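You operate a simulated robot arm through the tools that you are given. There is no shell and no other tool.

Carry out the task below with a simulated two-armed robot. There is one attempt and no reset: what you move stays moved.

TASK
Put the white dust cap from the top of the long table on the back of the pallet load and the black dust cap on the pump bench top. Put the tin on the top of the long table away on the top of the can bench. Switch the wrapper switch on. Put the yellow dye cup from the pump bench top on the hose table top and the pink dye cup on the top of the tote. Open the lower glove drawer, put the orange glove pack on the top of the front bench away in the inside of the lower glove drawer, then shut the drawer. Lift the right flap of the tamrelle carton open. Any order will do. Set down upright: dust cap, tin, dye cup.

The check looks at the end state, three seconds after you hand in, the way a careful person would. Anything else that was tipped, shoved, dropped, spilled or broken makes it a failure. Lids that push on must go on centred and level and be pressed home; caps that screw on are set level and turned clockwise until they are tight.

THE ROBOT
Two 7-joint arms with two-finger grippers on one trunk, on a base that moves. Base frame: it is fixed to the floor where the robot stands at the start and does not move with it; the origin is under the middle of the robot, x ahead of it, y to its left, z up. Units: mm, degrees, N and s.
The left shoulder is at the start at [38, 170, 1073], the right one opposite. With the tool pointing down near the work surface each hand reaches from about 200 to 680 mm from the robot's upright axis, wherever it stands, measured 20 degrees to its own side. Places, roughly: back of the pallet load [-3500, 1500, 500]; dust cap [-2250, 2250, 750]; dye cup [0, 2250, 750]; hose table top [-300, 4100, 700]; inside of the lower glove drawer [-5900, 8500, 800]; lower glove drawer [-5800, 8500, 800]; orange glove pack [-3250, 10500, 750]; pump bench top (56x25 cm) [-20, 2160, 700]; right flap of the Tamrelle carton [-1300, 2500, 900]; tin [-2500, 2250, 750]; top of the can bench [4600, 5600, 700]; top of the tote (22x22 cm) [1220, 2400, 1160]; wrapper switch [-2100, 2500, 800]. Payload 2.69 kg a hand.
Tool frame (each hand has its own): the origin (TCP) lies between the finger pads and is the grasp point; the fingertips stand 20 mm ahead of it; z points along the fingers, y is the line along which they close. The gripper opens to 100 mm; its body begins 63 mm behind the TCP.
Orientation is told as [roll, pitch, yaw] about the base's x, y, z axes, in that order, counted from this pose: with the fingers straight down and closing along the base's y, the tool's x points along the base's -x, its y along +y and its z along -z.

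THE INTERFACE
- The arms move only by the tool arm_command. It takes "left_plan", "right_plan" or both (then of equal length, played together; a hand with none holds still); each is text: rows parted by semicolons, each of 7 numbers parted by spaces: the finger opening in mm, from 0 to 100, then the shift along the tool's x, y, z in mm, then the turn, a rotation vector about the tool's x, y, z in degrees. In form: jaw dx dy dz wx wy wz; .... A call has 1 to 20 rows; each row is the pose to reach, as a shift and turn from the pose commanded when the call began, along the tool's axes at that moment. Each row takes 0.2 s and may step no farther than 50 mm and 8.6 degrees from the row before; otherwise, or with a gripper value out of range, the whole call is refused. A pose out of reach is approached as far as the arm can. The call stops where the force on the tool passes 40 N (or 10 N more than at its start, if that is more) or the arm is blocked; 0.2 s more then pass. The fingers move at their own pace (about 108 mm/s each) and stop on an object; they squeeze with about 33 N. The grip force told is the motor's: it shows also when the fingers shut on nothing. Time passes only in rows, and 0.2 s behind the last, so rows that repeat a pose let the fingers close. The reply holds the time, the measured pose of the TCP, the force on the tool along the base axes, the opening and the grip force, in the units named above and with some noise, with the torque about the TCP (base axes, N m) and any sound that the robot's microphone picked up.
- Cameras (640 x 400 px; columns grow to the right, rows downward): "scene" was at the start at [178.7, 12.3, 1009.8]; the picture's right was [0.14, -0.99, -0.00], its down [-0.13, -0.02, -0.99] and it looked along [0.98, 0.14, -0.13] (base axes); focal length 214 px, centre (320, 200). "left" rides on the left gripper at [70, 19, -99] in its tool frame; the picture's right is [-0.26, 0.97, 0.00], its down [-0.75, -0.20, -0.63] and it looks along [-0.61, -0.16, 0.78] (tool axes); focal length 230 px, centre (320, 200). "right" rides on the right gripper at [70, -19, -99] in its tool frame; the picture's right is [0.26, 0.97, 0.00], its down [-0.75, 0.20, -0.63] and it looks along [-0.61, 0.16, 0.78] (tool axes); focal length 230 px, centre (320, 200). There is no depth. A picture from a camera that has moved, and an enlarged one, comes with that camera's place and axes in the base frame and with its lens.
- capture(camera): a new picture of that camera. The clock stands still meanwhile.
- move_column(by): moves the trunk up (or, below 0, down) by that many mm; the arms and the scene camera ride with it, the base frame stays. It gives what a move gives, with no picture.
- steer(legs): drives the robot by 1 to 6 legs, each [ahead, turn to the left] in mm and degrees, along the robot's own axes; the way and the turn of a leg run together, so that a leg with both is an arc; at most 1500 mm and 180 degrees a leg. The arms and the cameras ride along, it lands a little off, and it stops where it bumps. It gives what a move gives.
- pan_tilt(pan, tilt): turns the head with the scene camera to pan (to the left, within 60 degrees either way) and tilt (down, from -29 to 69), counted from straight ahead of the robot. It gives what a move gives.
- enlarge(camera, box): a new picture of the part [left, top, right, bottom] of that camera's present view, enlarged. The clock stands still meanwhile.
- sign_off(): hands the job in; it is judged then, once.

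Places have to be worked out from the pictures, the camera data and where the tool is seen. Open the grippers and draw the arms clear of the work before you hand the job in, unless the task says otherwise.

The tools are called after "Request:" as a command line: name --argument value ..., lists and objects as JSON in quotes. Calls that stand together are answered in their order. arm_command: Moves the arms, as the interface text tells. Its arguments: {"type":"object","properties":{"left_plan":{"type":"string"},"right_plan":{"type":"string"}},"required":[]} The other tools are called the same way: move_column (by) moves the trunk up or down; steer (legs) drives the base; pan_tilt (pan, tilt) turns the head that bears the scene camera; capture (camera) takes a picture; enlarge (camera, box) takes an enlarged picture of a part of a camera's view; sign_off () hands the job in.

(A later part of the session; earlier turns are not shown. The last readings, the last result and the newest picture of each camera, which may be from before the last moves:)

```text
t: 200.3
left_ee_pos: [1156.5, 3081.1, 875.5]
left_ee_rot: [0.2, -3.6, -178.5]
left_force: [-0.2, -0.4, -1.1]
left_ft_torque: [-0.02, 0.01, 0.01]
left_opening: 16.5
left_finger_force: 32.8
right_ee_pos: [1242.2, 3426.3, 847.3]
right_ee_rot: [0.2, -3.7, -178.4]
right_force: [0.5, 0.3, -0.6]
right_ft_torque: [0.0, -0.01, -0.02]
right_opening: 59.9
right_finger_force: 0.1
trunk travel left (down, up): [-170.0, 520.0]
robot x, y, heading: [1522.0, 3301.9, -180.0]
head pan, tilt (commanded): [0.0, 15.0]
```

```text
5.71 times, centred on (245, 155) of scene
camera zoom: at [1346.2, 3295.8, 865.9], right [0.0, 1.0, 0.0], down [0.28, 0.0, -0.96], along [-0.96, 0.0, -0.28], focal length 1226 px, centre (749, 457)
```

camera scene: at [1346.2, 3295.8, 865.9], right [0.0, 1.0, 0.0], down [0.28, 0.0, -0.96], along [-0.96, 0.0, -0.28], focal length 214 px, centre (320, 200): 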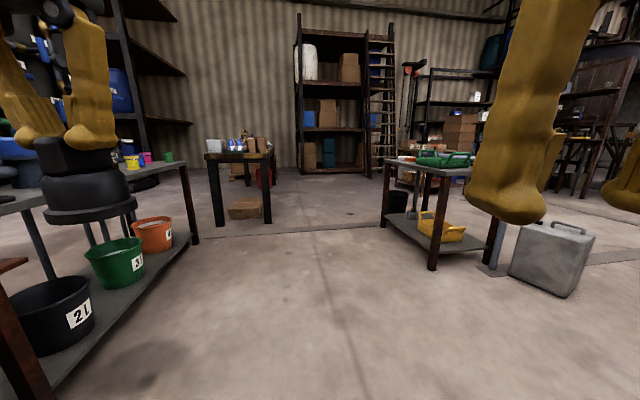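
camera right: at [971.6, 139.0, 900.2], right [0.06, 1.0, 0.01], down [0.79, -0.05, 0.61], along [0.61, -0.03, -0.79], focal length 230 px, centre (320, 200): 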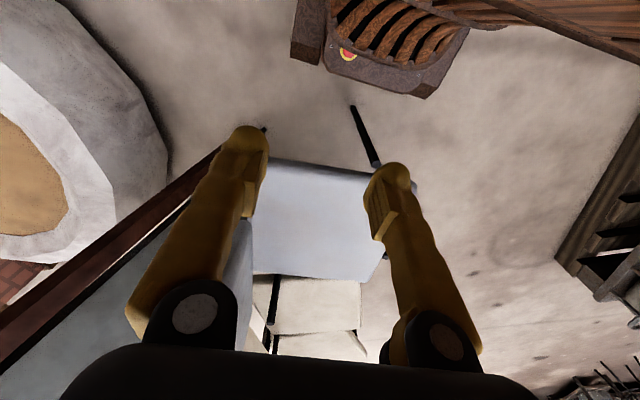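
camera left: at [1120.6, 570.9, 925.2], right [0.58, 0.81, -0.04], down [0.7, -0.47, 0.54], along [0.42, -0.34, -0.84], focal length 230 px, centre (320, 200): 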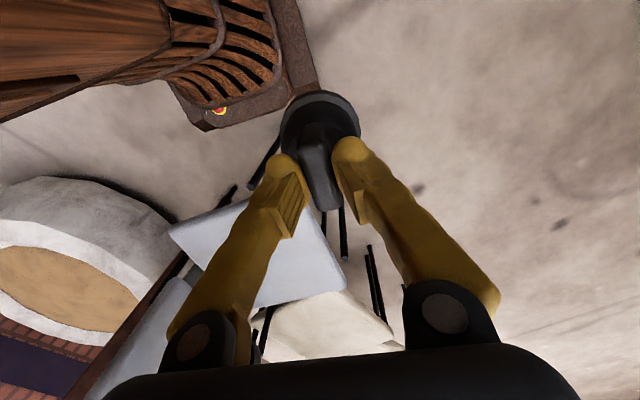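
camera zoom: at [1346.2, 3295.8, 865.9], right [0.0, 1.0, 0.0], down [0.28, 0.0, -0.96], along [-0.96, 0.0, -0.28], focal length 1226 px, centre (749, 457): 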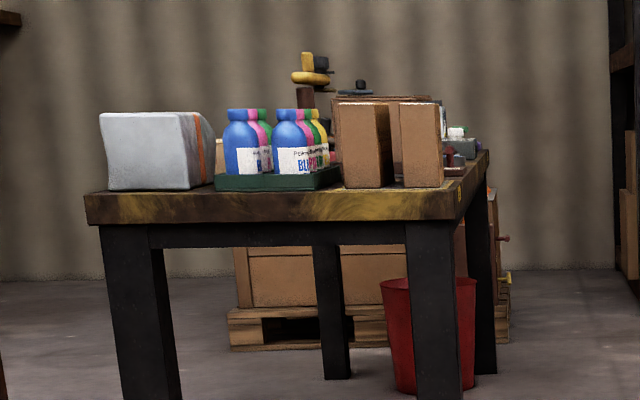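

The cups stand near the bench's left half. I drive on to about (270, 3300) and then turn left to face the bench.

Request:
steer --legs '[[1270, 0]]'

Request:
arm_command --left_plan "0 0 0 0 0 0 0; 0 0 0 0 0 1.5 0; 0 0 0 0 0 3 0; 0 0 0 0 0 3 0; 0 0 0 0 0 3 0; 0 0 0 0 0 3 0; 0 0 0 0 0 3 0; 0 0 0 0 0 3 0; 0 0 0 0 0 3 0; 0 0 0 0 0 3 0" --right_plan "60 0 0 0 0 0 0; 60 0 0 0 0 1.5 0; 60 0 0 0 0 3 0; 60 0 0 0 0 3 0; 60 0 0 0 0 3 0; 60 0 0 0 0 3 0; 60 0 0 0 0 3 0; 60 0 0 0 0 3 0; 60 0 0 0 0 3 0; 60 0 0 0 0 3 0"

Request:
steer --legs '[[0, 20], [0, 25], [0, 25]]'

Request:
capture --camera "scene"

```text
t: 206.7
left_ee_pos: [-98.3, 3076.2, 864.3]
left_ee_rot: [0.2, -1.3, -178.5]
left_force: [-0.1, 0.4, 0.0]
left_ft_torque: [-0.02, 0.01, 0.03]
left_opening: 16.4
left_finger_force: 32.8
right_ee_pos: [-12.4, 3420.4, 842.5]
right_ee_rot: [0.1, -2.1, -178.3]
right_force: [0.5, -0.8, 1.0]
right_ft_torque: [0.0, 0.01, -0.04]
right_opening: 60.0
right_finger_force: 0.0
trunk travel left (down, up): [-170.0, 520.0]
robot x, y, heading: [253.5, 3296.0, -179.8]
head pan, tilt (commanded): [0.0, 15.0]
```

```text
t: 208.9
left_ee_pos: [-83.4, 3077.2, 865.3]
left_ee_rot: [0.2, 1.5, -178.4]
left_force: [-0.3, 0.7, 0.2]
left_ft_torque: [0.01, 0.03, 0.0]
left_opening: 16.8
left_finger_force: 33.4
right_ee_pos: [2.2, 3422.4, 845.0]
right_ee_rot: [0.1, 0.1, -178.3]
right_force: [0.1, -0.8, 0.0]
right_ft_torque: [0.03, 0.02, -0.01]
right_opening: 59.8
right_finger_force: 0.1
trunk travel left (down, up): [-170.0, 520.0]
robot x, y, heading: [252.4, 3293.0, -179.5]
head pan, tilt (commanded): [0.0, 15.0]
```

```text
t: 213.0
left_ee_pos: [341.5, 2900.2, 866.3]
left_ee_rot: [0.1, 1.4, -108.3]
left_force: [-0.4, -0.1, -0.8]
left_ft_torque: [0.01, 0.0, 0.02]
left_opening: 16.7
left_finger_force: 32.3
right_ee_pos: [45.6, 3096.6, 844.2]
right_ee_rot: [0.0, 0.0, -108.1]
right_force: [1.4, 0.9, 0.0]
right_ft_torque: [-0.02, -0.01, 0.02]
right_opening: 60.2
right_finger_force: 0.1
trunk travel left (down, up): [-170.0, 520.0]
robot x, y, heading: [247.5, 3291.0, -109.5]
head pan, tilt (commanded): [0.0, 15.0]
```

```text
taken
camera scene: at [188.8, 3122.6, 865.9], right [-0.94, 0.34, 0.0], down [0.09, 0.26, -0.96], along [-0.32, -0.91, -0.28], focal length 214 px, centre (320, 200)
```

scene: 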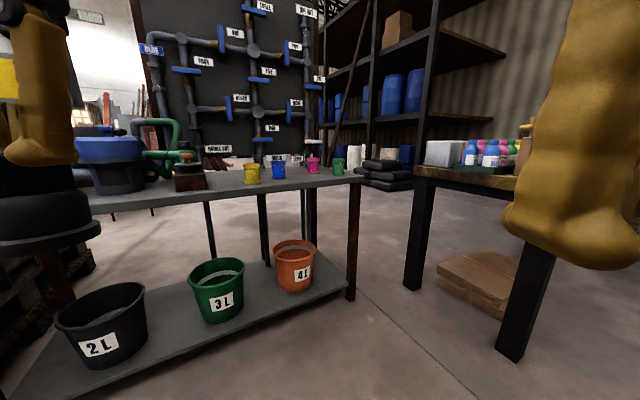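

Now I see the pump bench from behind, with a pipe panel on its far side. I enlarge the bench top.

Request:
enlarge --camera "scene" --box '[80, 110, 380, 220]'

Request:
enlarge --camera "scene" --box '[220, 140, 360, 200]'

```text
2.13 times, centred on (230, 165) of scene
camera zoom: at [188.8, 3122.6, 865.9], right [-0.94, 0.34, 0.0], down [0.09, 0.26, -0.96], along [-0.32, -0.91, -0.28], focal length 458 px, centre (512, 275)
```

zoom: 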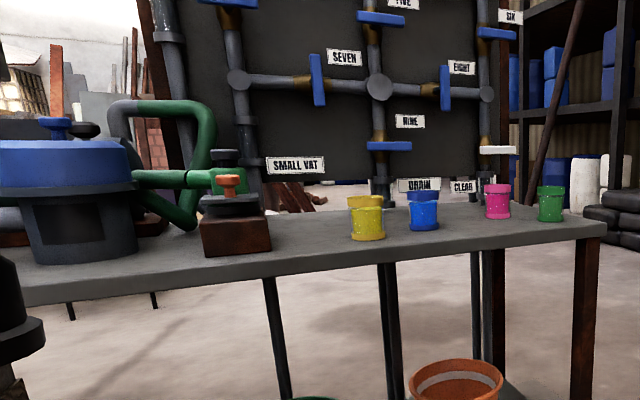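

```text
4.57 times, centred on (290, 170) of scene
camera zoom: at [188.8, 3122.6, 865.9], right [-0.94, 0.34, 0.0], down [0.09, 0.26, -0.96], along [-0.32, -0.91, -0.28], focal length 980 px, centre (457, 337)
```

zoom: 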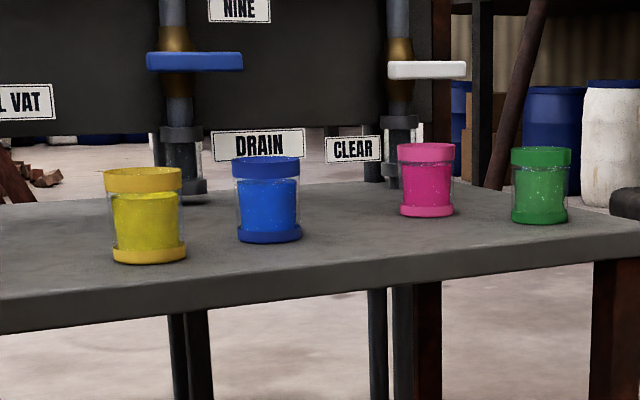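

Bench top is near z≈690–700: yellow cup ≈(160,2280), blue ≈(53,2216), pink ≈(-130,2120), green ≈(-228,2196); free spot for the black cap around (-80,2270). I raise the trunk, then move to stand near (-80, 2700) facing the bench.

Request:
move_column --by 170

Request:
arm_command --right_plan "60 0 0 0 0 0 0; 60 0 0 0 0 0 0; 60 0 0 0 0 0 0; 60 0 0 0 0 0 0; 60 0 0 0 0 0 0; 60 0 0 0 0 0 0; 60 0 0 0 0 0 0; 60 0 0 0 0 0 0"

Request:
steer --legs '[[0, -9], [560, 0]]'

```text
t: 215.0
left_ee_pos: [348.6, 2917.7, 1022.6]
left_ee_rot: [0.3, 4.2, -108.2]
left_force: [0.4, 0.1, -0.2]
left_ft_torque: [0.02, -0.01, 0.05]
left_opening: 16.6
left_finger_force: 33.0
right_ee_pos: [49.6, 3113.1, 1009.7]
right_ee_rot: [0.0, 1.5, -108.2]
right_force: [-0.7, -0.3, 0.6]
right_ft_torque: [-0.01, 0.05, 0.03]
right_opening: 60.0
right_finger_force: 0.1
trunk travel left (down, up): [-340.0, 350.0]
robot x, y, heading: [248.8, 3288.3, -109.6]
head pan, tilt (commanded): [0.0, 15.0]
```

```text
t: 216.8
left_ee_pos: [348.5, 2917.0, 1021.7]
left_ee_rot: [0.1, 4.2, -108.2]
left_force: [0.6, 0.1, -0.9]
left_ft_torque: [-0.01, 0.01, 0.0]
left_opening: 16.5
left_finger_force: 33.2
right_ee_pos: [49.8, 3113.5, 1010.1]
right_ee_rot: [0.0, 1.5, -108.1]
right_force: [-0.1, -0.3, -0.4]
right_ft_torque: [0.02, 0.01, 0.02]
right_opening: 60.1
right_finger_force: 0.0
trunk travel left (down, up): [-340.0, 350.0]
robot x, y, heading: [248.2, 3290.0, -109.5]
head pan, tilt (commanded): [0.0, 15.0]
```

```text
t: 220.7
left_ee_pos: [16.1, 2409.3, 1022.1]
left_ee_rot: [0.2, 4.3, -117.4]
left_force: [-0.3, -0.1, -1.1]
left_ft_torque: [0.05, -0.04, 0.02]
left_opening: 16.5
left_finger_force: 33.2
right_ee_pos: [-247.3, 2651.1, 1009.7]
right_ee_rot: [0.0, 1.5, -117.1]
right_force: [-0.8, 0.2, -0.3]
right_ft_torque: [0.0, 0.0, -0.01]
right_opening: 59.9
right_finger_force: 0.1
trunk travel left (down, up): [-340.0, 350.0]
robot x, y, heading: [-22.1, 2792.2, -118.7]
head pan, tilt (commanded): [0.0, 15.0]
```

At (-22, 2792). I hold, then turn left to face the bench squarely and look down.

Request:
arm_command --right_plan "60 0 0 0 0 0 0; 60 0 0 0 0 0 0; 60 0 0 0 0 0 0; 60 0 0 0 0 0 0; 60 0 0 0 0 0 0; 60 0 0 0 0 0 0; 60 0 0 0 0 0 0; 60 0 0 0 0 0 0"

Request:
steer --legs '[[0, 12], [0, 13], [0, 13]]'

Request:
pan_tilt --pan 0 --tilt 45

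Request:
capture --camera "scene"

```text
t: 221.7
left_ee_pos: [38.3, 2450.4, 996.7]
left_ee_rot: [0.4, 9.8, -117.3]
left_force: [0.0, 0.9, -0.9]
left_ft_torque: [0.0, 0.03, 0.02]
left_opening: 16.6
left_finger_force: 32.9
right_ee_pos: [-232.6, 2666.1, 1006.6]
right_ee_rot: [1.2, 2.3, -115.3]
right_force: [-164.2, -124.9, -2.2]
right_ft_torque: [13.83, -18.4, 12.48]
right_opening: 59.9
right_finger_force: 0.1
trunk travel left (down, up): [-340.0, 350.0]
robot x, y, heading: [-25.4, 2795.1, -118.5]
head pan, tilt (commanded): [0.0, 15.0]
stopped in row 4 (right hand): the force on the tool passed its limit at 41 N (the readings are from after the stop); the commanded pose is now the measured one
```

```text
t: 222.7
left_ee_pos: [97.8, 2503.1, 980.2]
left_ee_rot: [0.6, 15.1, -110.1]
left_force: [-0.5, 0.7, -0.2]
left_ft_torque: [-0.07, 0.02, 0.0]
left_opening: 16.4
left_finger_force: 33.0
right_ee_pos: [-205.7, 2634.5, 1017.1]
right_ee_rot: [3.4, 0.3, -105.3]
right_force: [-139.5, -205.7, 22.6]
right_ft_torque: [24.56, -15.25, 13.45]
right_opening: 60.1
right_finger_force: 0.1
trunk travel left (down, up): [-340.0, 350.0]
robot x, y, heading: [-20.7, 2791.3, -111.4]
head pan, tilt (commanded): [0.0, 15.0]
stopped in leg 1: the force on the tool passed its limit at 242 N (the readings are from after the stop); the commanded pose is now the measured one
```

```text
t: 223.6
left_ee_pos: [96.3, 2500.1, 981.5]
left_ee_rot: [0.6, 14.9, -110.1]
left_force: [-1.0, 0.5, 0.3]
left_ft_torque: [0.04, -0.02, -0.03]
left_opening: 16.6
left_finger_force: 32.6
right_ee_pos: [-204.8, 2633.9, 1016.8]
right_ee_rot: [3.5, 0.5, -105.6]
right_force: [-126.9, -211.2, -0.8]
right_ft_torque: [22.8, -13.89, 12.03]
right_opening: 60.4
right_finger_force: 0.2
trunk travel left (down, up): [-340.0, 350.0]
robot x, y, heading: [-22.6, 2796.3, -111.7]
head pan, tilt (commanded): [0.0, 45.0]
```

```text
taken
camera scene: at [-85.1, 2637.9, 989.3], right [-0.93, 0.37, 0.0], down [0.27, 0.67, -0.7], along [-0.26, -0.65, -0.72], focal length 214 px, centre (320, 200)
```

scene: 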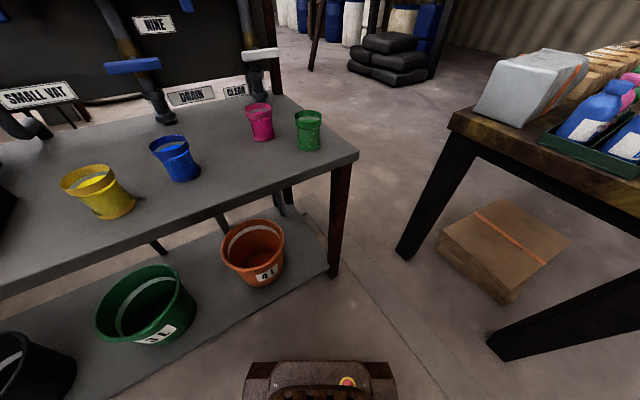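

The right hand swung back onto the trunk again. I push it outward and forward, and level the left hand, then hold longer.

Request:
arm_command --left_plan "0 -23 -4 -14 0 -3 0; 0 -46 -8 -29 0 -6 0; 0 -69 -12 -43 0 -9 0; 0 -92 -16 -58 0 -12 0; 0 -115 -20 -72 0 -14.9 0; 0 -115 -20 -72 0 -14.9 0; 0 -115 -20 -72 0 -14.9 0; 0 -115 -20 -72 0 -14.9 0; 0 -115 -20 -72 0 -14.9 0; 0 -115 -20 -72 0 -14.9 0; 0 -115 -20 -72 0 -14.9 0; 0 -115 -20 -72 0 -14.9 0; 0 -115 -20 -72 0 -14.9 0" --right_plan "60 -15 -25 0 0 0 0; 60 -35 -50 0 0.5 0 0.5; 60 -65 -75 0 1 0 1; 60 -105 -90 0 1.5 0 2; 60 -145 -95 0 2.5 0 4; 60 -165 -95 0 3.5 0 6; 60 -165 -95 0 3.5 0 6; 60 -165 -95 0 3.5 0 6; 60 -165 -95 0 3.5 0 6; 60 -165 -95 0 3.5 0 6; 60 -165 -95 0 3.5 0 6; 60 -165 -95 0 3.5 0 6; 60 -165 -95 0 3.5 0 6"

Request:
capture --camera "scene"

```text
t: 226.4
left_ee_pos: [30.8, 2381.7, 1037.4]
left_ee_rot: [0.5, -3.0, -110.2]
left_force: [0.5, 0.5, -1.5]
left_ft_torque: [-0.01, -0.03, 0.01]
left_opening: 16.6
left_finger_force: 32.9
left hand out of reach, approached as far as the arm can: row 1, 2, 3
right_ee_pos: [-343.3, 2523.2, 1010.4]
right_ee_rot: [-1.2, 1.1, -113.4]
right_force: [0.0, 0.0, 0.1]
right_ft_torque: [0.04, 0.01, -0.04]
right_opening: 60.1
right_finger_force: 0.1
right hand out of reach, approached as far as the arm can: row 1
trunk travel left (down, up): [-340.0, 350.0]
robot x, y, heading: [-24.1, 2796.0, -111.9]
head pan, tilt (commanded): [0.0, 45.0]
```

```text
taken
camera scene: at [-85.1, 2637.9, 989.2], right [-0.93, 0.37, 0.0], down [0.27, 0.67, -0.69], along [-0.26, -0.65, -0.72], focal length 214 px, centre (320, 200)
```

scene: 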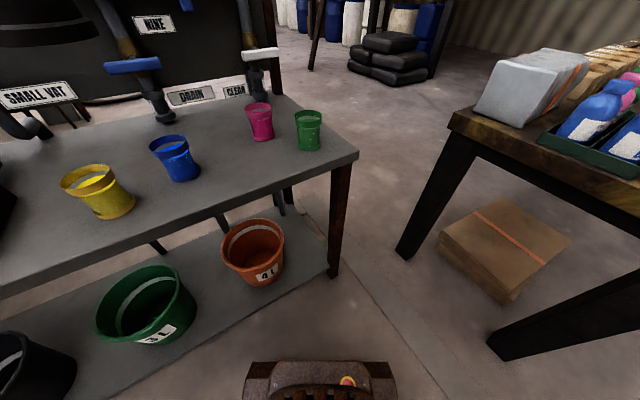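

Clear view: bench top z≈700, back edge from (-321,2280) to (267,2382); cups hold liquid and are open. I turn left 32 degrees and then advance 100 mm.

Request:
steer --legs '[[0, 11], [0, 11], [0, 10]]'

Request:
capture --camera "scene"

```text
t: 229.0
left_ee_pos: [243.1, 2472.4, 1037.4]
left_ee_rot: [0.5, -3.0, -78.3]
left_force: [0.4, -0.2, 0.0]
left_ft_torque: [0.03, 0.0, -0.01]
left_opening: 16.4
left_finger_force: 32.9
right_ee_pos: [-149.6, 2394.5, 1010.7]
right_ee_rot: [-1.4, 1.0, -81.2]
right_force: [0.3, 0.1, 0.4]
right_ft_torque: [-0.01, 0.02, -0.02]
right_opening: 60.1
right_finger_force: 0.0
trunk travel left (down, up): [-340.0, 350.0]
robot x, y, heading: [-22.6, 2795.8, -79.7]
head pan, tilt (commanded): [0.0, 45.0]
```

```text
taken
camera scene: at [6.4, 2628.5, 989.3], right [-0.98, -0.18, 0.0], down [-0.13, 0.71, -0.69], along [0.13, -0.68, -0.72], focal length 214 px, centre (320, 200)
```

scene: 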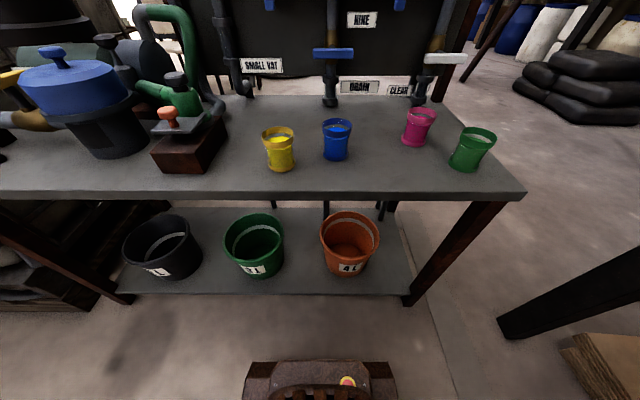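

I advance 100 mm.

Request:
steer --legs '[[100, 0]]'

Request:
arm_command --right_plan "60 0 0 0 -1.4 0 0; 60 0 0 0 -1.4 -1 0; 60 0 0 0 -1.4 -1 0; 60 0 0 0 -1.4 -1 0; 60 0 0 0 -1.4 -1 0; 60 0 0 0 -1.4 -1 0; 60 0 0 0 -1.4 -1 0; 60 0 0 0 -1.4 -1 0; 60 0 0 0 -1.4 -1 0; 60 0 0 0 -1.4 -1 0"

Request:
capture --camera "scene"

```text
t: 230.2
left_ee_pos: [254.4, 2411.1, 1047.4]
left_ee_rot: [0.4, -4.4, -78.1]
left_force: [0.2, -0.4, 1.7]
left_ft_torque: [0.11, 0.05, 0.0]
left_opening: 16.3
left_finger_force: 33.0
right_ee_pos: [-138.9, 2331.4, 1024.1]
right_ee_rot: [-1.4, -1.1, -81.3]
right_force: [0.4, -1.5, 1.0]
right_ft_torque: [0.22, 0.06, 0.01]
right_opening: 60.0
right_finger_force: 0.0
trunk travel left (down, up): [-340.0, 350.0]
robot x, y, heading: [-8.0, 2695.8, -79.6]
head pan, tilt (commanded): [0.0, 45.0]
```

```text
t: 232.4
left_ee_pos: [256.9, 2399.0, 1021.3]
left_ee_rot: [0.5, 0.1, -78.0]
left_force: [0.5, 1.0, -1.2]
left_ft_torque: [0.01, 0.0, -0.01]
left_opening: 16.6
left_finger_force: 33.6
right_ee_pos: [-135.0, 2313.5, 1017.9]
right_ee_rot: [0.1, -1.1, -81.2]
right_force: [1.3, 0.3, 0.6]
right_ft_torque: [-0.05, -0.01, 0.04]
right_opening: 60.2
right_finger_force: 0.0
trunk travel left (down, up): [-340.0, 350.0]
robot x, y, heading: [-6.9, 2696.1, -79.7]
head pan, tilt (commanded): [0.0, 45.0]
```

```text
taken
camera scene: at [24.3, 2530.6, 989.3], right [-0.98, -0.18, 0.0], down [-0.13, 0.71, -0.7], along [0.13, -0.68, -0.72], focal length 214 px, centre (320, 200)
```

scene: 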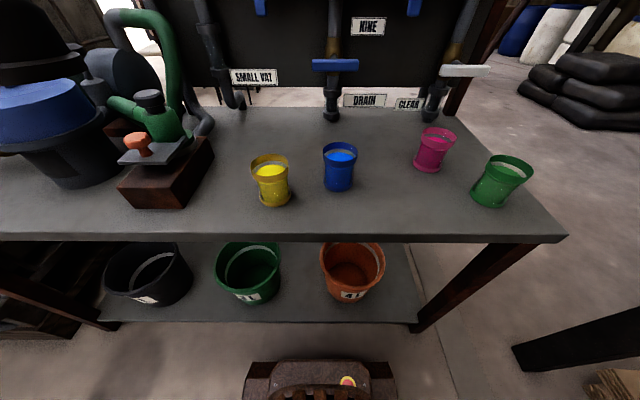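

Settled. I'll put the black cap at about (-45, 2255), well clear of the cups. I swing the right hand outward out of the way while the left carries the cap over at z≈960.

Request:
arm_command --left_plan "0 0 0 0 0 0 0; 0 0 0 0 0 0 0; 0 -10 -40 8 0 0 0; 0 -20 -81 16 0 0 0; 0 -30 -122 24 0 0 0; 0 -39 -163 32 0 0 0; 0 -49 -203 40 0 0 0; 0 -58 -244 48 0 0 0; 0 -68 -285 56 0 0 0; 0 -78 -325 60 0 0 0; 0 -78 -325 60 0 0 0; 0 -78 -325 60 0 0 0" --right_plan "60 0 -45 0 0 0 0; 60 5 -90 0 0 0 0; 60 10 -135 0 0 0 0; 60 15 -180 0 0 0 0; 60 15 -200 0 0 0 0; 60 15 -200 0 0 0 0; 60 15 -200 0 0 0 0; 60 15 -200 0 0 0 0; 60 15 -200 0 0 0 0; 60 15 -200 0 0 0 0; 60 15 -200 0 0 0 0; 60 15 -200 0 0 0 0"

Request:
capture --camera "scene"

Request:
capture --camera "left"

```text
t: 235.2
left_ee_pos: [-28.3, 2244.9, 1025.2]
left_ee_rot: [-3.4, -5.9, -74.7]
left_force: [0.3, 0.8, 0.3]
left_ft_torque: [-0.07, -0.02, 0.02]
left_opening: 16.6
left_finger_force: 32.7
left hand out of reach, approached as far as the arm can: row 3
right_ee_pos: [-338.6, 2324.9, 1000.3]
right_ee_rot: [0.2, 2.3, -81.1]
right_force: [-0.5, 0.4, 0.7]
right_ft_torque: [-0.08, -0.02, 0.02]
right_opening: 60.0
right_finger_force: 0.1
trunk travel left (down, up): [-340.0, 350.0]
robot x, y, heading: [-9.3, 2698.4, -79.4]
head pan, tilt (commanded): [0.0, 45.0]
stopped in row 12 (left hand): the arm was blocked; the commanded pose is now the measured one
```

```text
taken
camera scene: at [23.7, 2532.7, 989.8], right [-0.98, -0.18, 0.0], down [-0.13, 0.71, -0.7], along [0.13, -0.69, -0.72], focal length 214 px, centre (320, 200)
```

scene: 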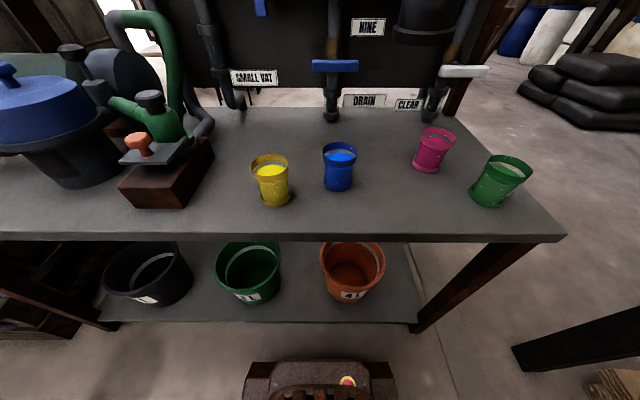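

```text
taken
camera left: at [-24.9, 2327.3, 1115.1], right [1.0, 0.0, -0.03], down [0.02, -0.7, 0.72], along [-0.02, -0.72, -0.7], focal length 230 px, centre (320, 200)
```

left: 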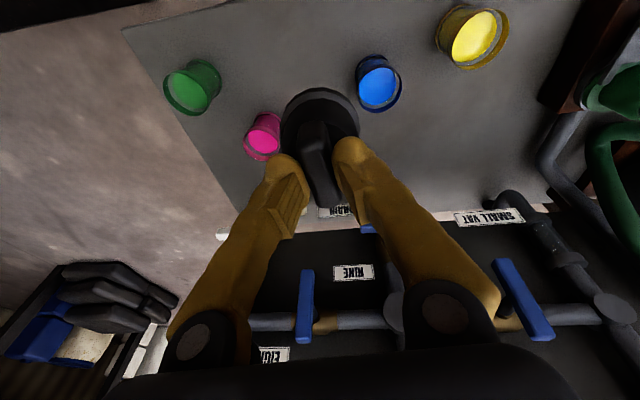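

The left arm stopped short at z≈1025 (some arm limit when reaching across). I first try levelling the tool there, then I'll lower with the trunk instead.

Request:
arm_command --left_plan "0 0 0 0 -1 2 0; 0 0 0 0 -2 4 0; 0 0 0 0 -3.4 5.9 0; 0 0 0 0 -3.4 5.9 0; 0 0 0 0 -3.4 5.9 0"

```text
t: 236.4
left_ee_pos: [-19.9, 2233.8, 1043.7]
left_ee_rot: [-1.8, -1.2, -73.6]
left_force: [0.1, 0.1, 0.4]
left_ft_torque: [0.01, 0.0, 0.03]
left_opening: 16.4
left_finger_force: 32.9
right_ee_pos: [-337.4, 2319.9, 999.6]
right_ee_rot: [0.3, 2.3, -81.2]
right_force: [0.0, -0.4, 0.2]
right_ft_torque: [0.02, -0.04, -0.01]
right_opening: 59.9
right_finger_force: 0.1
trunk travel left (down, up): [-340.0, 350.0]
robot x, y, heading: [-6.0, 2698.2, -79.5]
head pan, tilt (commanded): [0.0, 45.0]
```

The across-body reach is limiting. I bring the left hand back toward its own side, then back up 60 mm and turn the base right 20 degrees so the spot lies ahead of the left arm.

Request:
arm_command --left_plan "0 10 40 0 0 0 0; 0 20 80 0 0 0 0; 0 30 120 0 0 0 0; 0 40 160 0 -0.9 0 -2; 0 50 200 0 -1.8 -0.6 -4; 0 50 200 0 -1.8 -0.6 -4; 0 50 200 0 -1.8 -0.6 -4; 0 50 200 0 -1.8 -0.6 -4"

Request:
steer --legs '[[-60, 0]]'

Request:
arm_command --left_plan "0 0 0 0 0 0 0; 0 0 0 0 0 0 0; 0 0 0 0 0 0 0; 0 0 0 0 0 0 0; 0 0 0 0 0 0 0; 0 0 0 0 0 0 0; 0 0 0 0 0 0 0; 0 0 0 0 0 0 0; 0 0 0 0 0 0 0; 0 0 0 0 0 0 0"

```text
t: 238.2
left_ee_pos: [152.7, 2341.6, 1025.0]
left_ee_rot: [1.9, -0.6, -70.8]
left_force: [-0.8, -0.2, -0.3]
left_ft_torque: [0.03, -0.01, 0.01]
left_opening: 16.4
left_finger_force: 33.4
right_ee_pos: [-337.8, 2320.4, 1000.9]
right_ee_rot: [0.2, 2.3, -81.2]
right_force: [0.3, 0.9, -0.1]
right_ft_torque: [0.01, -0.02, -0.01]
right_opening: 60.0
right_finger_force: 0.0
trunk travel left (down, up): [-340.0, 350.0]
robot x, y, heading: [-3.4, 2695.3, -79.5]
head pan, tilt (commanded): [0.0, 45.0]
```

```text
t: 239.1
left_ee_pos: [142.4, 2392.8, 1019.3]
left_ee_rot: [1.9, 0.1, -70.9]
left_force: [0.3, -1.3, -0.3]
left_ft_torque: [0.03, 0.01, 0.02]
left_opening: 16.5
left_finger_force: 33.1
right_ee_pos: [-347.3, 2368.9, 1001.3]
right_ee_rot: [0.2, 2.2, -81.2]
right_force: [0.3, -0.9, -1.7]
right_ft_torque: [0.12, 0.0, -0.03]
right_opening: 59.8
right_finger_force: 0.0
trunk travel left (down, up): [-340.0, 350.0]
robot x, y, heading: [-17.0, 2752.8, -79.6]
head pan, tilt (commanded): [0.0, 45.0]
```

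```text
t: 241.3
left_ee_pos: [139.7, 2413.3, 1027.9]
left_ee_rot: [1.7, -1.2, -70.8]
left_force: [-0.7, 0.5, -0.2]
left_ft_torque: [0.01, 0.03, -0.02]
left_opening: 16.3
left_finger_force: 32.9
right_ee_pos: [-351.9, 2396.3, 992.5]
right_ee_rot: [0.2, 4.2, -81.2]
right_force: [-0.5, -0.5, 0.5]
right_ft_torque: [0.03, 0.01, -0.02]
right_opening: 60.4
right_finger_force: 0.0
trunk travel left (down, up): [-340.0, 350.0]
robot x, y, heading: [-18.3, 2756.4, -79.5]
head pan, tilt (commanded): [0.0, 45.0]
```

Now I turn the base right by 20 degrees in two legs.

Request:
steer --legs '[[0, -10], [0, -10]]'

Request:
arm_command --left_plan "0 0 0 0 0 0 0; 0 0 0 0 0 0 4; 0 0 0 0 0 0 8; 0 0 0 0 1.7 0 8; 0 0 0 0 1.7 0 8; 0 0 0 0 1.7 0 8; 0 0 0 0 1.7 0 8; 0 0 0 0 1.7 0 8; 0 0 0 0 1.7 0 8; 0 0 0 0 1.7 0 8"

Request:
capture --camera "scene"

```text
t: 242.2
left_ee_pos: [118.2, 2445.7, 1030.2]
left_ee_rot: [1.9, -1.8, -73.7]
left_force: [0.8, 0.2, -0.3]
left_ft_torque: [-0.06, 0.01, 0.0]
left_opening: 16.5
left_finger_force: 32.9
right_ee_pos: [-374.0, 2456.6, 986.7]
right_ee_rot: [0.0, 5.9, -84.1]
right_force: [0.0, 0.6, 0.1]
right_ft_torque: [-0.09, -0.02, 0.0]
right_opening: 60.0
right_finger_force: 0.0
trunk travel left (down, up): [-340.0, 350.0]
robot x, y, heading: [-14.4, 2757.8, -82.3]
head pan, tilt (commanded): [0.0, 45.0]
stopped in leg 1: the robot was blocked; the commanded pose is now the measured one
```

```text
t: 244.4
left_ee_pos: [119.3, 2438.9, 1035.3]
left_ee_rot: [0.4, -2.3, -81.6]
left_force: [-0.5, 0.2, -0.2]
left_ft_torque: [-0.02, 0.0, -0.02]
left_opening: 16.5
left_finger_force: 33.0
right_ee_pos: [-374.6, 2451.7, 987.3]
right_ee_rot: [0.1, 5.9, -84.1]
right_force: [-0.1, -0.6, 0.4]
right_ft_torque: [-0.03, 0.01, 0.02]
right_opening: 59.8
right_finger_force: 0.1
trunk travel left (down, up): [-340.0, 350.0]
robot x, y, heading: [-16.5, 2754.0, -81.9]
head pan, tilt (commanded): [0.0, 45.0]
```

```text
taken
camera scene: at [5.7, 2587.9, 989.3], right [-0.99, -0.14, 0.0], down [-0.1, 0.71, -0.69], along [0.09, -0.69, -0.72], focal length 214 px, centre (320, 200)
```

scene: 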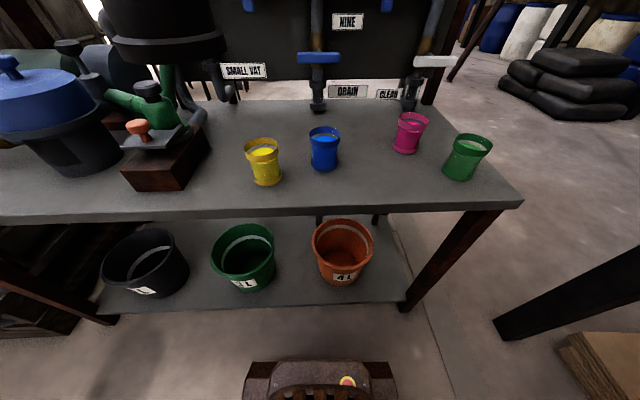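

Blocked once more; it has held still for 2 s now, so I retry the turn.

Request:
steer --legs '[[0, -9], [0, -9]]'

Request:
arm_command --left_plan "0 0 0 0 0 0 0; 0 0 0 0 0 1.2 0; 0 0 0 0 0 2.3 0; 0 0 0 0 0 2.3 0; 0 0 0 0 0 2.3 0; 0 0 0 0 0 2.3 0; 0 0 0 0 0 2.3 0; 0 0 0 0 0 2.3 0; 0 0 0 0 0 2.3 0; 0 0 0 0 0 2.3 0"

Request:
capture --camera "scene"

```text
t: 245.2
left_ee_pos: [98.7, 2476.3, 1012.9]
left_ee_rot: [0.5, 2.5, -84.8]
left_force: [0.3, 0.9, -0.5]
left_ft_torque: [-0.05, 0.0, -0.01]
left_opening: 16.7
left_finger_force: 33.3
right_ee_pos: [-392.3, 2512.4, 983.3]
right_ee_rot: [0.0, 7.4, -87.5]
right_force: [0.7, 1.5, 0.8]
right_ft_torque: [-0.06, -0.02, -0.01]
right_opening: 60.1
right_finger_force: 0.0
trunk travel left (down, up): [-340.0, 350.0]
robot x, y, heading: [-13.5, 2755.9, -85.2]
head pan, tilt (commanded): [0.0, 45.0]
stopped in leg 1: the robot was blocked; the commanded pose is now the measured one
```

```text
t: 247.4
left_ee_pos: [100.4, 2467.8, 1026.7]
left_ee_rot: [0.6, 1.9, -84.6]
left_force: [0.1, 0.1, -0.2]
left_ft_torque: [-0.04, 0.02, 0.02]
left_opening: 16.6
left_finger_force: 33.5
right_ee_pos: [-392.2, 2508.2, 984.1]
right_ee_rot: [0.0, 7.4, -87.3]
right_force: [-0.9, -0.3, 0.6]
right_ft_torque: [0.0, 0.01, 0.0]
right_opening: 59.9
right_finger_force: 0.1
trunk travel left (down, up): [-340.0, 350.0]
robot x, y, heading: [-15.1, 2757.3, -84.9]
head pan, tilt (commanded): [0.0, 45.0]
```

```text
taken
camera scene: at [-2.7, 2587.0, 989.3], right [-1.0, -0.08, 0.0], down [-0.06, 0.72, -0.69], along [0.06, -0.69, -0.72], focal length 214 px, centre (320, 200)
```

scene: 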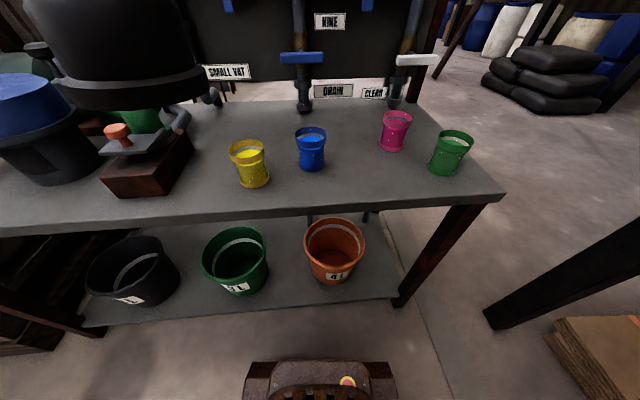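

In-place right turns fail here, so I try turning along an arc while backing up, then drive forward again.

Request:
steer --legs '[[-150, -20]]'

```text
t: 248.3
left_ee_pos: [84.5, 2499.5, 1032.7]
left_ee_rot: [0.3, 0.3, -87.4]
left_force: [-0.1, -0.1, -0.5]
left_ft_torque: [-0.05, -0.02, 0.01]
left_opening: 16.2
left_finger_force: 33.0
right_ee_pos: [-406.7, 2556.8, 995.8]
right_ee_rot: [-0.2, 3.8, -90.2]
right_force: [0.1, 0.7, 0.2]
right_ft_torque: [-0.05, 0.01, 0.0]
right_opening: 60.2
right_finger_force: 0.2
trunk travel left (down, up): [-340.0, 350.0]
robot x, y, heading: [-21.7, 2775.6, -87.6]
head pan, tilt (commanded): [0.0, 45.0]
stopped in leg 1: the robot was blocked; the commanded pose is now the measured one
```

Still stopped. Turns have always worked when both arms were stretched ~400 mm ahead, so I restore that posture and hold.

Request:
arm_command --left_plan "0 -20 25 0 0 0 0; 0 -40 50 0 0 0 0; 0 -60 75 0 0 0 0; 0 -80 100 0 0 0 0; 0 -105 110 0 0 0 0; 0 -110 110 0 0 0 0; 0 -110 110 0 0 0 0; 0 -110 110 0 0 0 0; 0 -110 110 0 0 0 0; 0 -110 110 0 0 0 0; 0 -110 110 0 0 0 0; 0 -110 110 0 0 0 0; 0 -110 110 0 0 0 0; 0 -110 110 0 0 0 0" --right_plan "60 -34 30 0 0 -1 0; 60 -68 60 0 0 -2 0; 60 -102 90 0 0 -3 0; 60 -136 120 0 0 -3.8 0; 60 -170 150 0 0 -3.8 0; 60 -190 185 0 0 -3.8 0; 60 -190 185 0 0 -3.8 0; 60 -190 185 0 0 -3.8 0; 60 -190 185 0 0 -3.8 0; 60 -190 185 0 0 -3.8 0; 60 -190 185 0 0 -3.8 0; 60 -190 185 0 0 -3.8 0; 60 -190 185 0 0 -3.8 0; 60 -190 185 0 0 -3.8 0"

Request:
steer --legs '[[0, -10]]'

```text
t: 251.3
left_ee_pos: [200.5, 2392.4, 1033.1]
left_ee_rot: [0.3, 0.4, -87.5]
left_force: [0.0, 0.2, -0.8]
left_ft_torque: [0.02, 0.0, 0.0]
left_opening: 16.7
left_finger_force: 32.7
right_ee_pos: [-221.5, 2365.3, 984.0]
right_ee_rot: [-0.2, -0.1, -90.0]
right_force: [-0.2, 0.2, 0.0]
right_ft_torque: [0.0, 0.0, 0.02]
right_opening: 60.1
right_finger_force: 0.0
trunk travel left (down, up): [-340.0, 350.0]
robot x, y, heading: [-16.8, 2773.0, -87.4]
head pan, tilt (commanded): [0.0, 45.0]
```

```text
t: 252.4
left_ee_pos: [130.9, 2361.8, 1034.3]
left_ee_rot: [0.3, 0.4, -97.4]
left_force: [0.3, 1.1, -0.8]
left_ft_torque: [0.0, -0.02, -0.01]
left_opening: 16.2
left_finger_force: 33.0
right_ee_pos: [-287.8, 2407.2, 982.4]
right_ee_rot: [0.0, 0.0, -100.0]
right_force: [0.6, -0.3, -0.7]
right_ft_torque: [-0.01, 0.0, -0.04]
right_opening: 60.2
right_finger_force: 0.0
trunk travel left (down, up): [-340.0, 350.0]
robot x, y, heading: [-20.3, 2776.2, -97.7]
head pan, tilt (commanded): [0.0, 45.0]
```

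The turn worked with the arms at their home reach. Now the target lies ahead of the left arm; I carry the cap over (-45, 2255) and down to z≈870.

Request:
arm_command --left_plan "0 -26 -32 10 0 0 0; 0 -52 -64 20 0 0 0; 0 -78 -96 30 0 0 0; 0 -104 -128 40 0 0 0; 0 -128.6 -160.7 55 0 0 0; 0 -128.6 -160.7 95 0 0 0; 0 -128.6 -160.7 135 0 0 0; 0 -128.6 -160.7 164 -0.3 -0.4 0; 0 -128.6 -160.7 164 -0.3 -0.4 0; 0 -128.6 -160.7 164 -0.3 -0.4 0"

Request:
capture --camera "scene"

Request:
capture --camera "left"

```text
t: 254.6
left_ee_pos: [-37.8, 2264.6, 878.1]
left_ee_rot: [0.0, -0.9, -96.4]
left_force: [-0.3, -0.7, -0.6]
left_ft_torque: [-0.02, 0.0, 0.01]
left_opening: 16.5
left_finger_force: 32.9
right_ee_pos: [-286.1, 2421.6, 989.2]
right_ee_rot: [-0.2, -1.0, -100.1]
right_force: [0.1, 0.7, 0.6]
right_ft_torque: [-0.01, 0.02, -0.01]
right_opening: 60.1
right_finger_force: 0.0
trunk travel left (down, up): [-340.0, 350.0]
robot x, y, heading: [-15.0, 2775.8, -97.6]
head pan, tilt (commanded): [0.0, 45.0]
```

```text
taken
camera scene: at [-39.8, 2608.1, 989.2], right [-0.99, 0.13, 0.0], down [0.09, 0.71, -0.69], along [-0.09, -0.69, -0.72], focal length 214 px, centre (320, 200)
```

scene: 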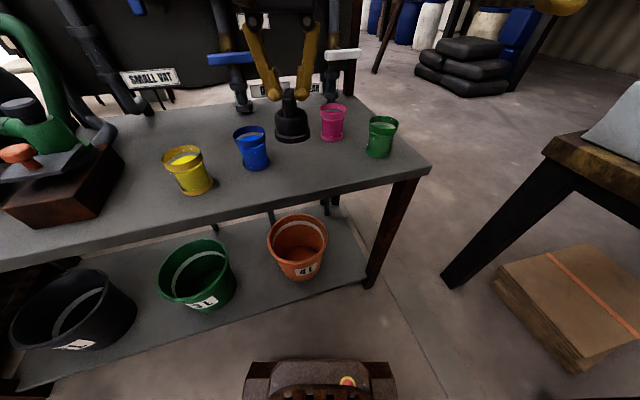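

```text
taken
camera left: at [-10.0, 2332.2, 976.2], right [0.93, -0.36, 0.0], down [-0.28, -0.71, 0.64], along [-0.23, -0.6, -0.77], focal length 230 px, centre (320, 200)
```

left: 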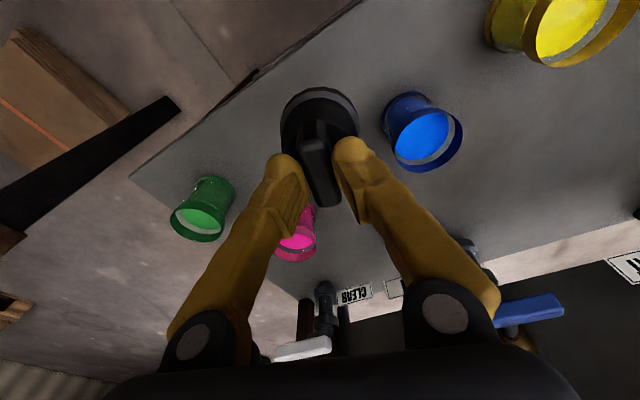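

The landing spot is free; I shift 14 mm away from the blue cup and go down to about z=790.

Request:
arm_command --left_plan "0 0 -7 30 0 0.5 0; 0 0 -14 60 0 0.9 0; 0 0 -14 85 0 0.9 0; 0 0 -14 90 0 0.9 0; 0 0 -14 90 0 0.9 0"

Request:
enlarge --camera "scene" --box '[220, 70, 380, 190]'

```text
t: 255.8
left_ee_pos: [-48.5, 2261.1, 788.5]
left_ee_rot: [-0.4, -0.1, -95.6]
left_force: [0.7, -0.4, -0.5]
left_ft_torque: [-0.02, 0.02, 0.0]
left_opening: 16.3
left_finger_force: 32.7
right_ee_pos: [-286.9, 2422.3, 988.3]
right_ee_rot: [-0.1, -0.8, -100.0]
right_force: [-0.9, -0.1, 0.4]
right_ft_torque: [0.04, 0.01, 0.02]
right_opening: 59.9
right_finger_force: 0.1
trunk travel left (down, up): [-340.0, 350.0]
robot x, y, heading: [-18.4, 2775.6, -97.5]
head pan, tilt (commanded): [0.0, 45.0]
```

```text
3.33 times, centred on (300, 130) of scene
camera zoom: at [-39.8, 2608.1, 989.2], right [-0.99, 0.13, 0.0], down [0.1, 0.71, -0.69], along [-0.09, -0.69, -0.72], focal length 715 px, centre (387, 433)
```

zoom: 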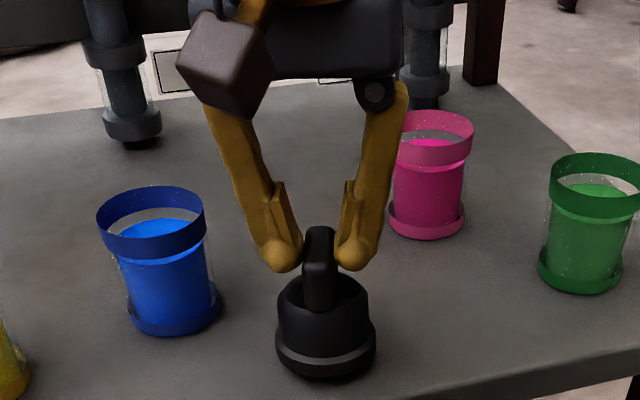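

Close above the surface. I lower in fine steps.

Request:
arm_command --left_plan "0 0 0 4 0 0 0; 0 0 0 7 0 0 0; 0 0 0 9 0 0 0; 0 0 0 9 0 0 0"

Request:
arm_command --left_plan "0 0 0 1.5 0 0 0; 0 0 0 3 0 0 0; 0 0 0 3 0 0 0"

```text
t: 256.8
left_ee_pos: [-48.0, 2260.3, 781.3]
left_ee_rot: [-0.2, -0.4, -95.6]
left_force: [-2.5, 0.9, 11.2]
left_ft_torque: [-0.31, 0.25, -0.05]
left_opening: 16.2
left_finger_force: 33.1
right_ee_pos: [-287.6, 2424.4, 990.3]
right_ee_rot: [0.0, -0.9, -100.1]
right_force: [0.2, -0.2, 0.5]
right_ft_torque: [-0.04, 0.0, -0.03]
right_opening: 60.0
right_finger_force: 0.1
trunk travel left (down, up): [-340.0, 350.0]
robot x, y, heading: [-16.8, 2778.3, -97.4]
head pan, tilt (commanded): [0.0, 45.0]
```

```text
t: 257.6
left_ee_pos: [-47.0, 2261.2, 778.2]
left_ee_rot: [-0.1, -0.4, -95.5]
left_force: [-4.4, 4.7, 29.2]
left_ft_torque: [-0.36, 0.14, -0.08]
left_opening: 16.4
left_finger_force: 32.6
right_ee_pos: [-286.1, 2424.3, 989.3]
right_ee_rot: [-0.2, -1.0, -100.0]
right_force: [-0.2, 0.5, 0.2]
right_ft_torque: [0.01, -0.03, -0.01]
right_opening: 59.8
right_finger_force: 0.1
trunk travel left (down, up): [-340.0, 350.0]
robot x, y, heading: [-18.8, 2774.0, -97.3]
head pan, tilt (commanded): [0.0, 45.0]
```

Firm contact (29 N). I ease up 2 mm, open to 55 mm and lift straight up.

Request:
arm_command --left_plan "10 0 0 -2 0 0 0; 30 0 0 -2 0 0 0; 55 0 0 -2 0 0 0; 55 0 0 -2 0 0 0; 55 0 0 -30 0 0 0; 55 0 0 -70 0 0 0; 55 0 0 -110 0 0 0; 55 0 0 -150 0 0 0; 55 0 0 -190 0 0 0; 55 0 0 -210 0 0 0; 55 0 0 -210 0 0 0"

Request:
capture --camera "scene"

Request:
capture --camera "left"

```text
t: 260.0
left_ee_pos: [-57.4, 2264.3, 988.4]
left_ee_rot: [0.0, -0.2, -97.0]
left_force: [0.5, 0.4, -0.2]
left_ft_torque: [0.09, 0.01, 0.03]
left_opening: 55.1
left_finger_force: 0.1
right_ee_pos: [-286.2, 2419.8, 987.8]
right_ee_rot: [-0.3, -0.8, -100.1]
right_force: [-0.2, 0.2, -0.2]
right_ft_torque: [0.04, -0.02, -0.03]
right_opening: 60.0
right_finger_force: 0.0
trunk travel left (down, up): [-340.0, 350.0]
robot x, y, heading: [-15.6, 2777.2, -97.6]
head pan, tilt (commanded): [0.0, 45.0]
```

```text
taken
camera scene: at [-39.4, 2606.3, 988.9], right [-0.99, 0.13, 0.0], down [0.09, 0.71, -0.69], along [-0.09, -0.69, -0.72], focal length 214 px, centre (320, 200)
```

scene: 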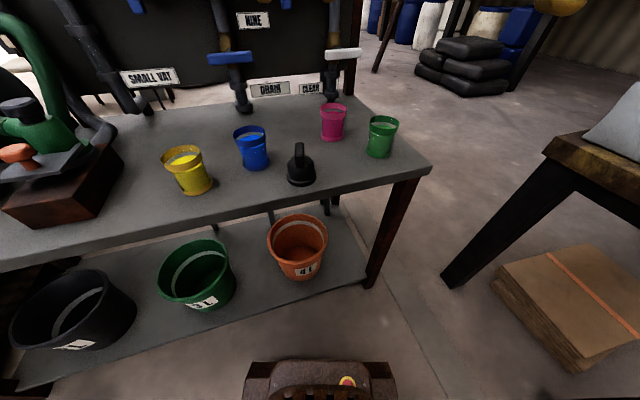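

```text
taken
camera left: at [-29.4, 2331.0, 1086.2], right [0.93, -0.37, 0.0], down [-0.29, -0.72, 0.63], along [-0.24, -0.59, -0.77], focal length 230 px, centre (320, 200)
```

left: 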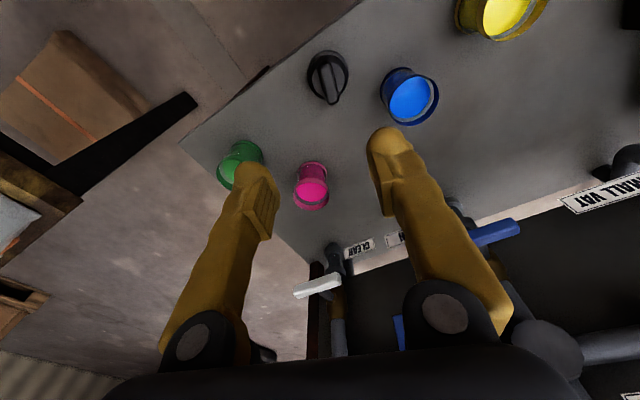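

The black cap stands upright on the bench. Next I move the left hand over the yellow cup at about (156, 2282) with the jaw fully open.

Request:
arm_command --left_plan "100 8 42 0 0 0 0; 100 17 84 0 0 0 0; 100 26 126 0 0 0 0; 100 35 168 0 0 0 0; 100 43.6 209.6 0 0 0 0; 100 43.6 209.6 45 0 0 0; 100 43.6 209.6 90 0 0 0; 100 43.6 209.6 110 0 0 0; 100 43.6 209.6 110 0 0 0; 100 43.6 209.6 110 0 0 0"

Request:
capture --camera "left"

Request:
capture --camera "scene"

```text
t: 262.2
left_ee_pos: [155.8, 2285.8, 875.0]
left_ee_rot: [0.6, 0.0, -97.4]
left_force: [0.8, -0.8, -0.4]
left_ft_torque: [-0.01, 0.02, -0.01]
left_opening: 100.0
left_finger_force: 0.1
right_ee_pos: [-287.1, 2422.7, 989.3]
right_ee_rot: [0.0, -0.9, -100.0]
right_force: [-0.4, -0.4, 0.0]
right_ft_torque: [-0.05, -0.03, -0.03]
right_opening: 59.8
right_finger_force: 0.0
trunk travel left (down, up): [-340.0, 350.0]
robot x, y, heading: [-18.5, 2777.8, -97.6]
head pan, tilt (commanded): [0.0, 45.0]
```

```text
taken
camera left: at [183.5, 2351.7, 974.0], right [0.93, -0.38, 0.01], down [-0.3, -0.72, 0.63], along [-0.23, -0.58, -0.78], focal length 230 px, centre (320, 200)
```

left: 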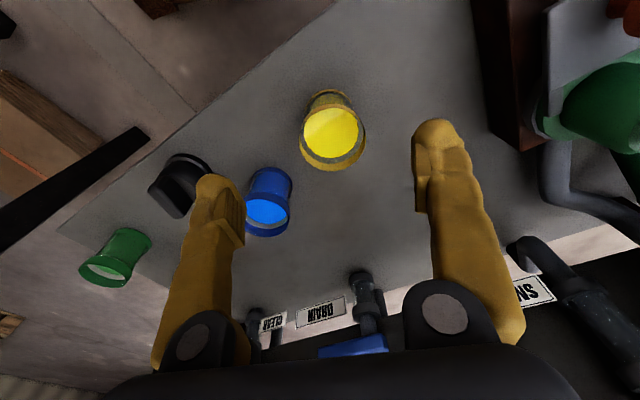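

```text
taken
camera scene: at [-39.7, 2608.1, 989.2], right [-0.99, 0.13, 0.0], down [0.1, 0.71, -0.69], along [-0.09, -0.69, -0.72], focal length 214 px, centre (320, 200)
```

scene: 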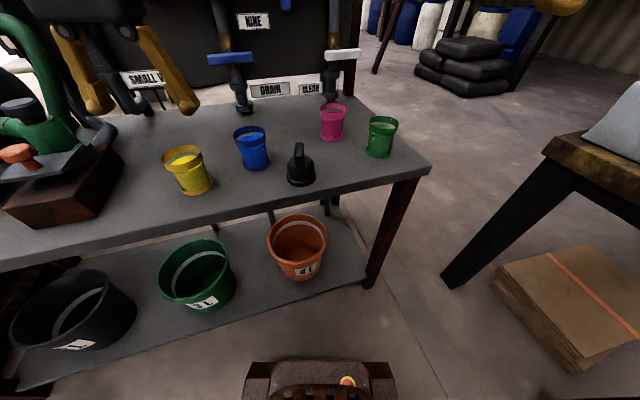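

The yellow cup is about 9 mm toward tool +y and 5 mm ahead. I correct and descend to z≈800 to check the straddle.

Request:
arm_command --left_plan "100 -5 9 20 0 0 0; 100 -5 9 45 0 0 0; 100 -5 9 75 -0.6 0 0; 100 -5 9 75 -0.6 0 0"

Request:
capture --camera "left"

Request:
enlarge --camera "scene" --box '[80, 60, 280, 220]'

```text
t: 263.2
left_ee_pos: [164.8, 2280.3, 800.5]
left_ee_rot: [1.2, -0.1, -97.3]
left_force: [0.1, 0.0, -0.1]
left_ft_torque: [-0.01, -0.01, 0.01]
left_opening: 99.9
left_finger_force: 0.1
right_ee_pos: [-286.4, 2422.7, 989.2]
right_ee_rot: [-0.1, -0.9, -99.9]
right_force: [1.3, 0.5, 0.3]
right_ft_torque: [-0.05, 0.02, 0.01]
right_opening: 60.4
right_finger_force: 0.1
trunk travel left (down, up): [-340.0, 350.0]
robot x, y, heading: [-19.9, 2774.7, -97.6]
head pan, tilt (commanded): [0.0, 45.0]
```

```text
taken
camera left: at [191.7, 2346.3, 899.7], right [0.93, -0.38, 0.02], down [-0.31, -0.72, 0.63], along [-0.22, -0.58, -0.78], focal length 230 px, centre (320, 200)
```

left: 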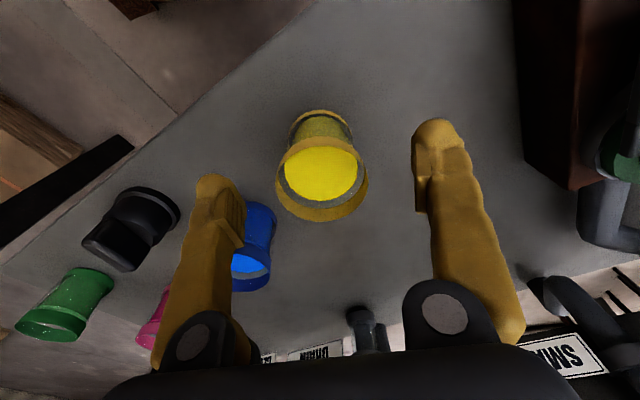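

```text
2.50 times, centred on (180, 140) of scene
camera zoom: at [-39.7, 2608.4, 989.3], right [-0.99, 0.13, 0.0], down [0.09, 0.71, -0.69], along [-0.09, -0.69, -0.72], focal length 536 px, centre (670, 350)
```

zoom: 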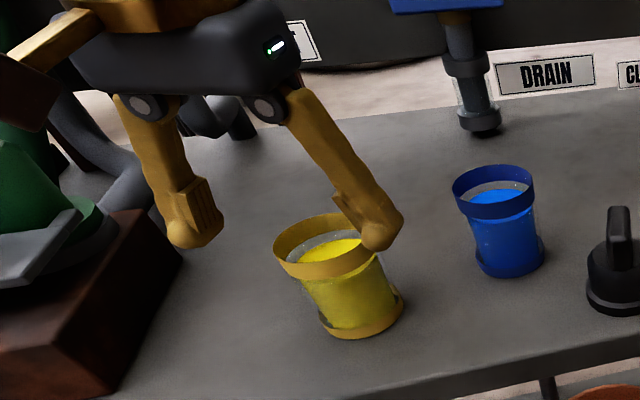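

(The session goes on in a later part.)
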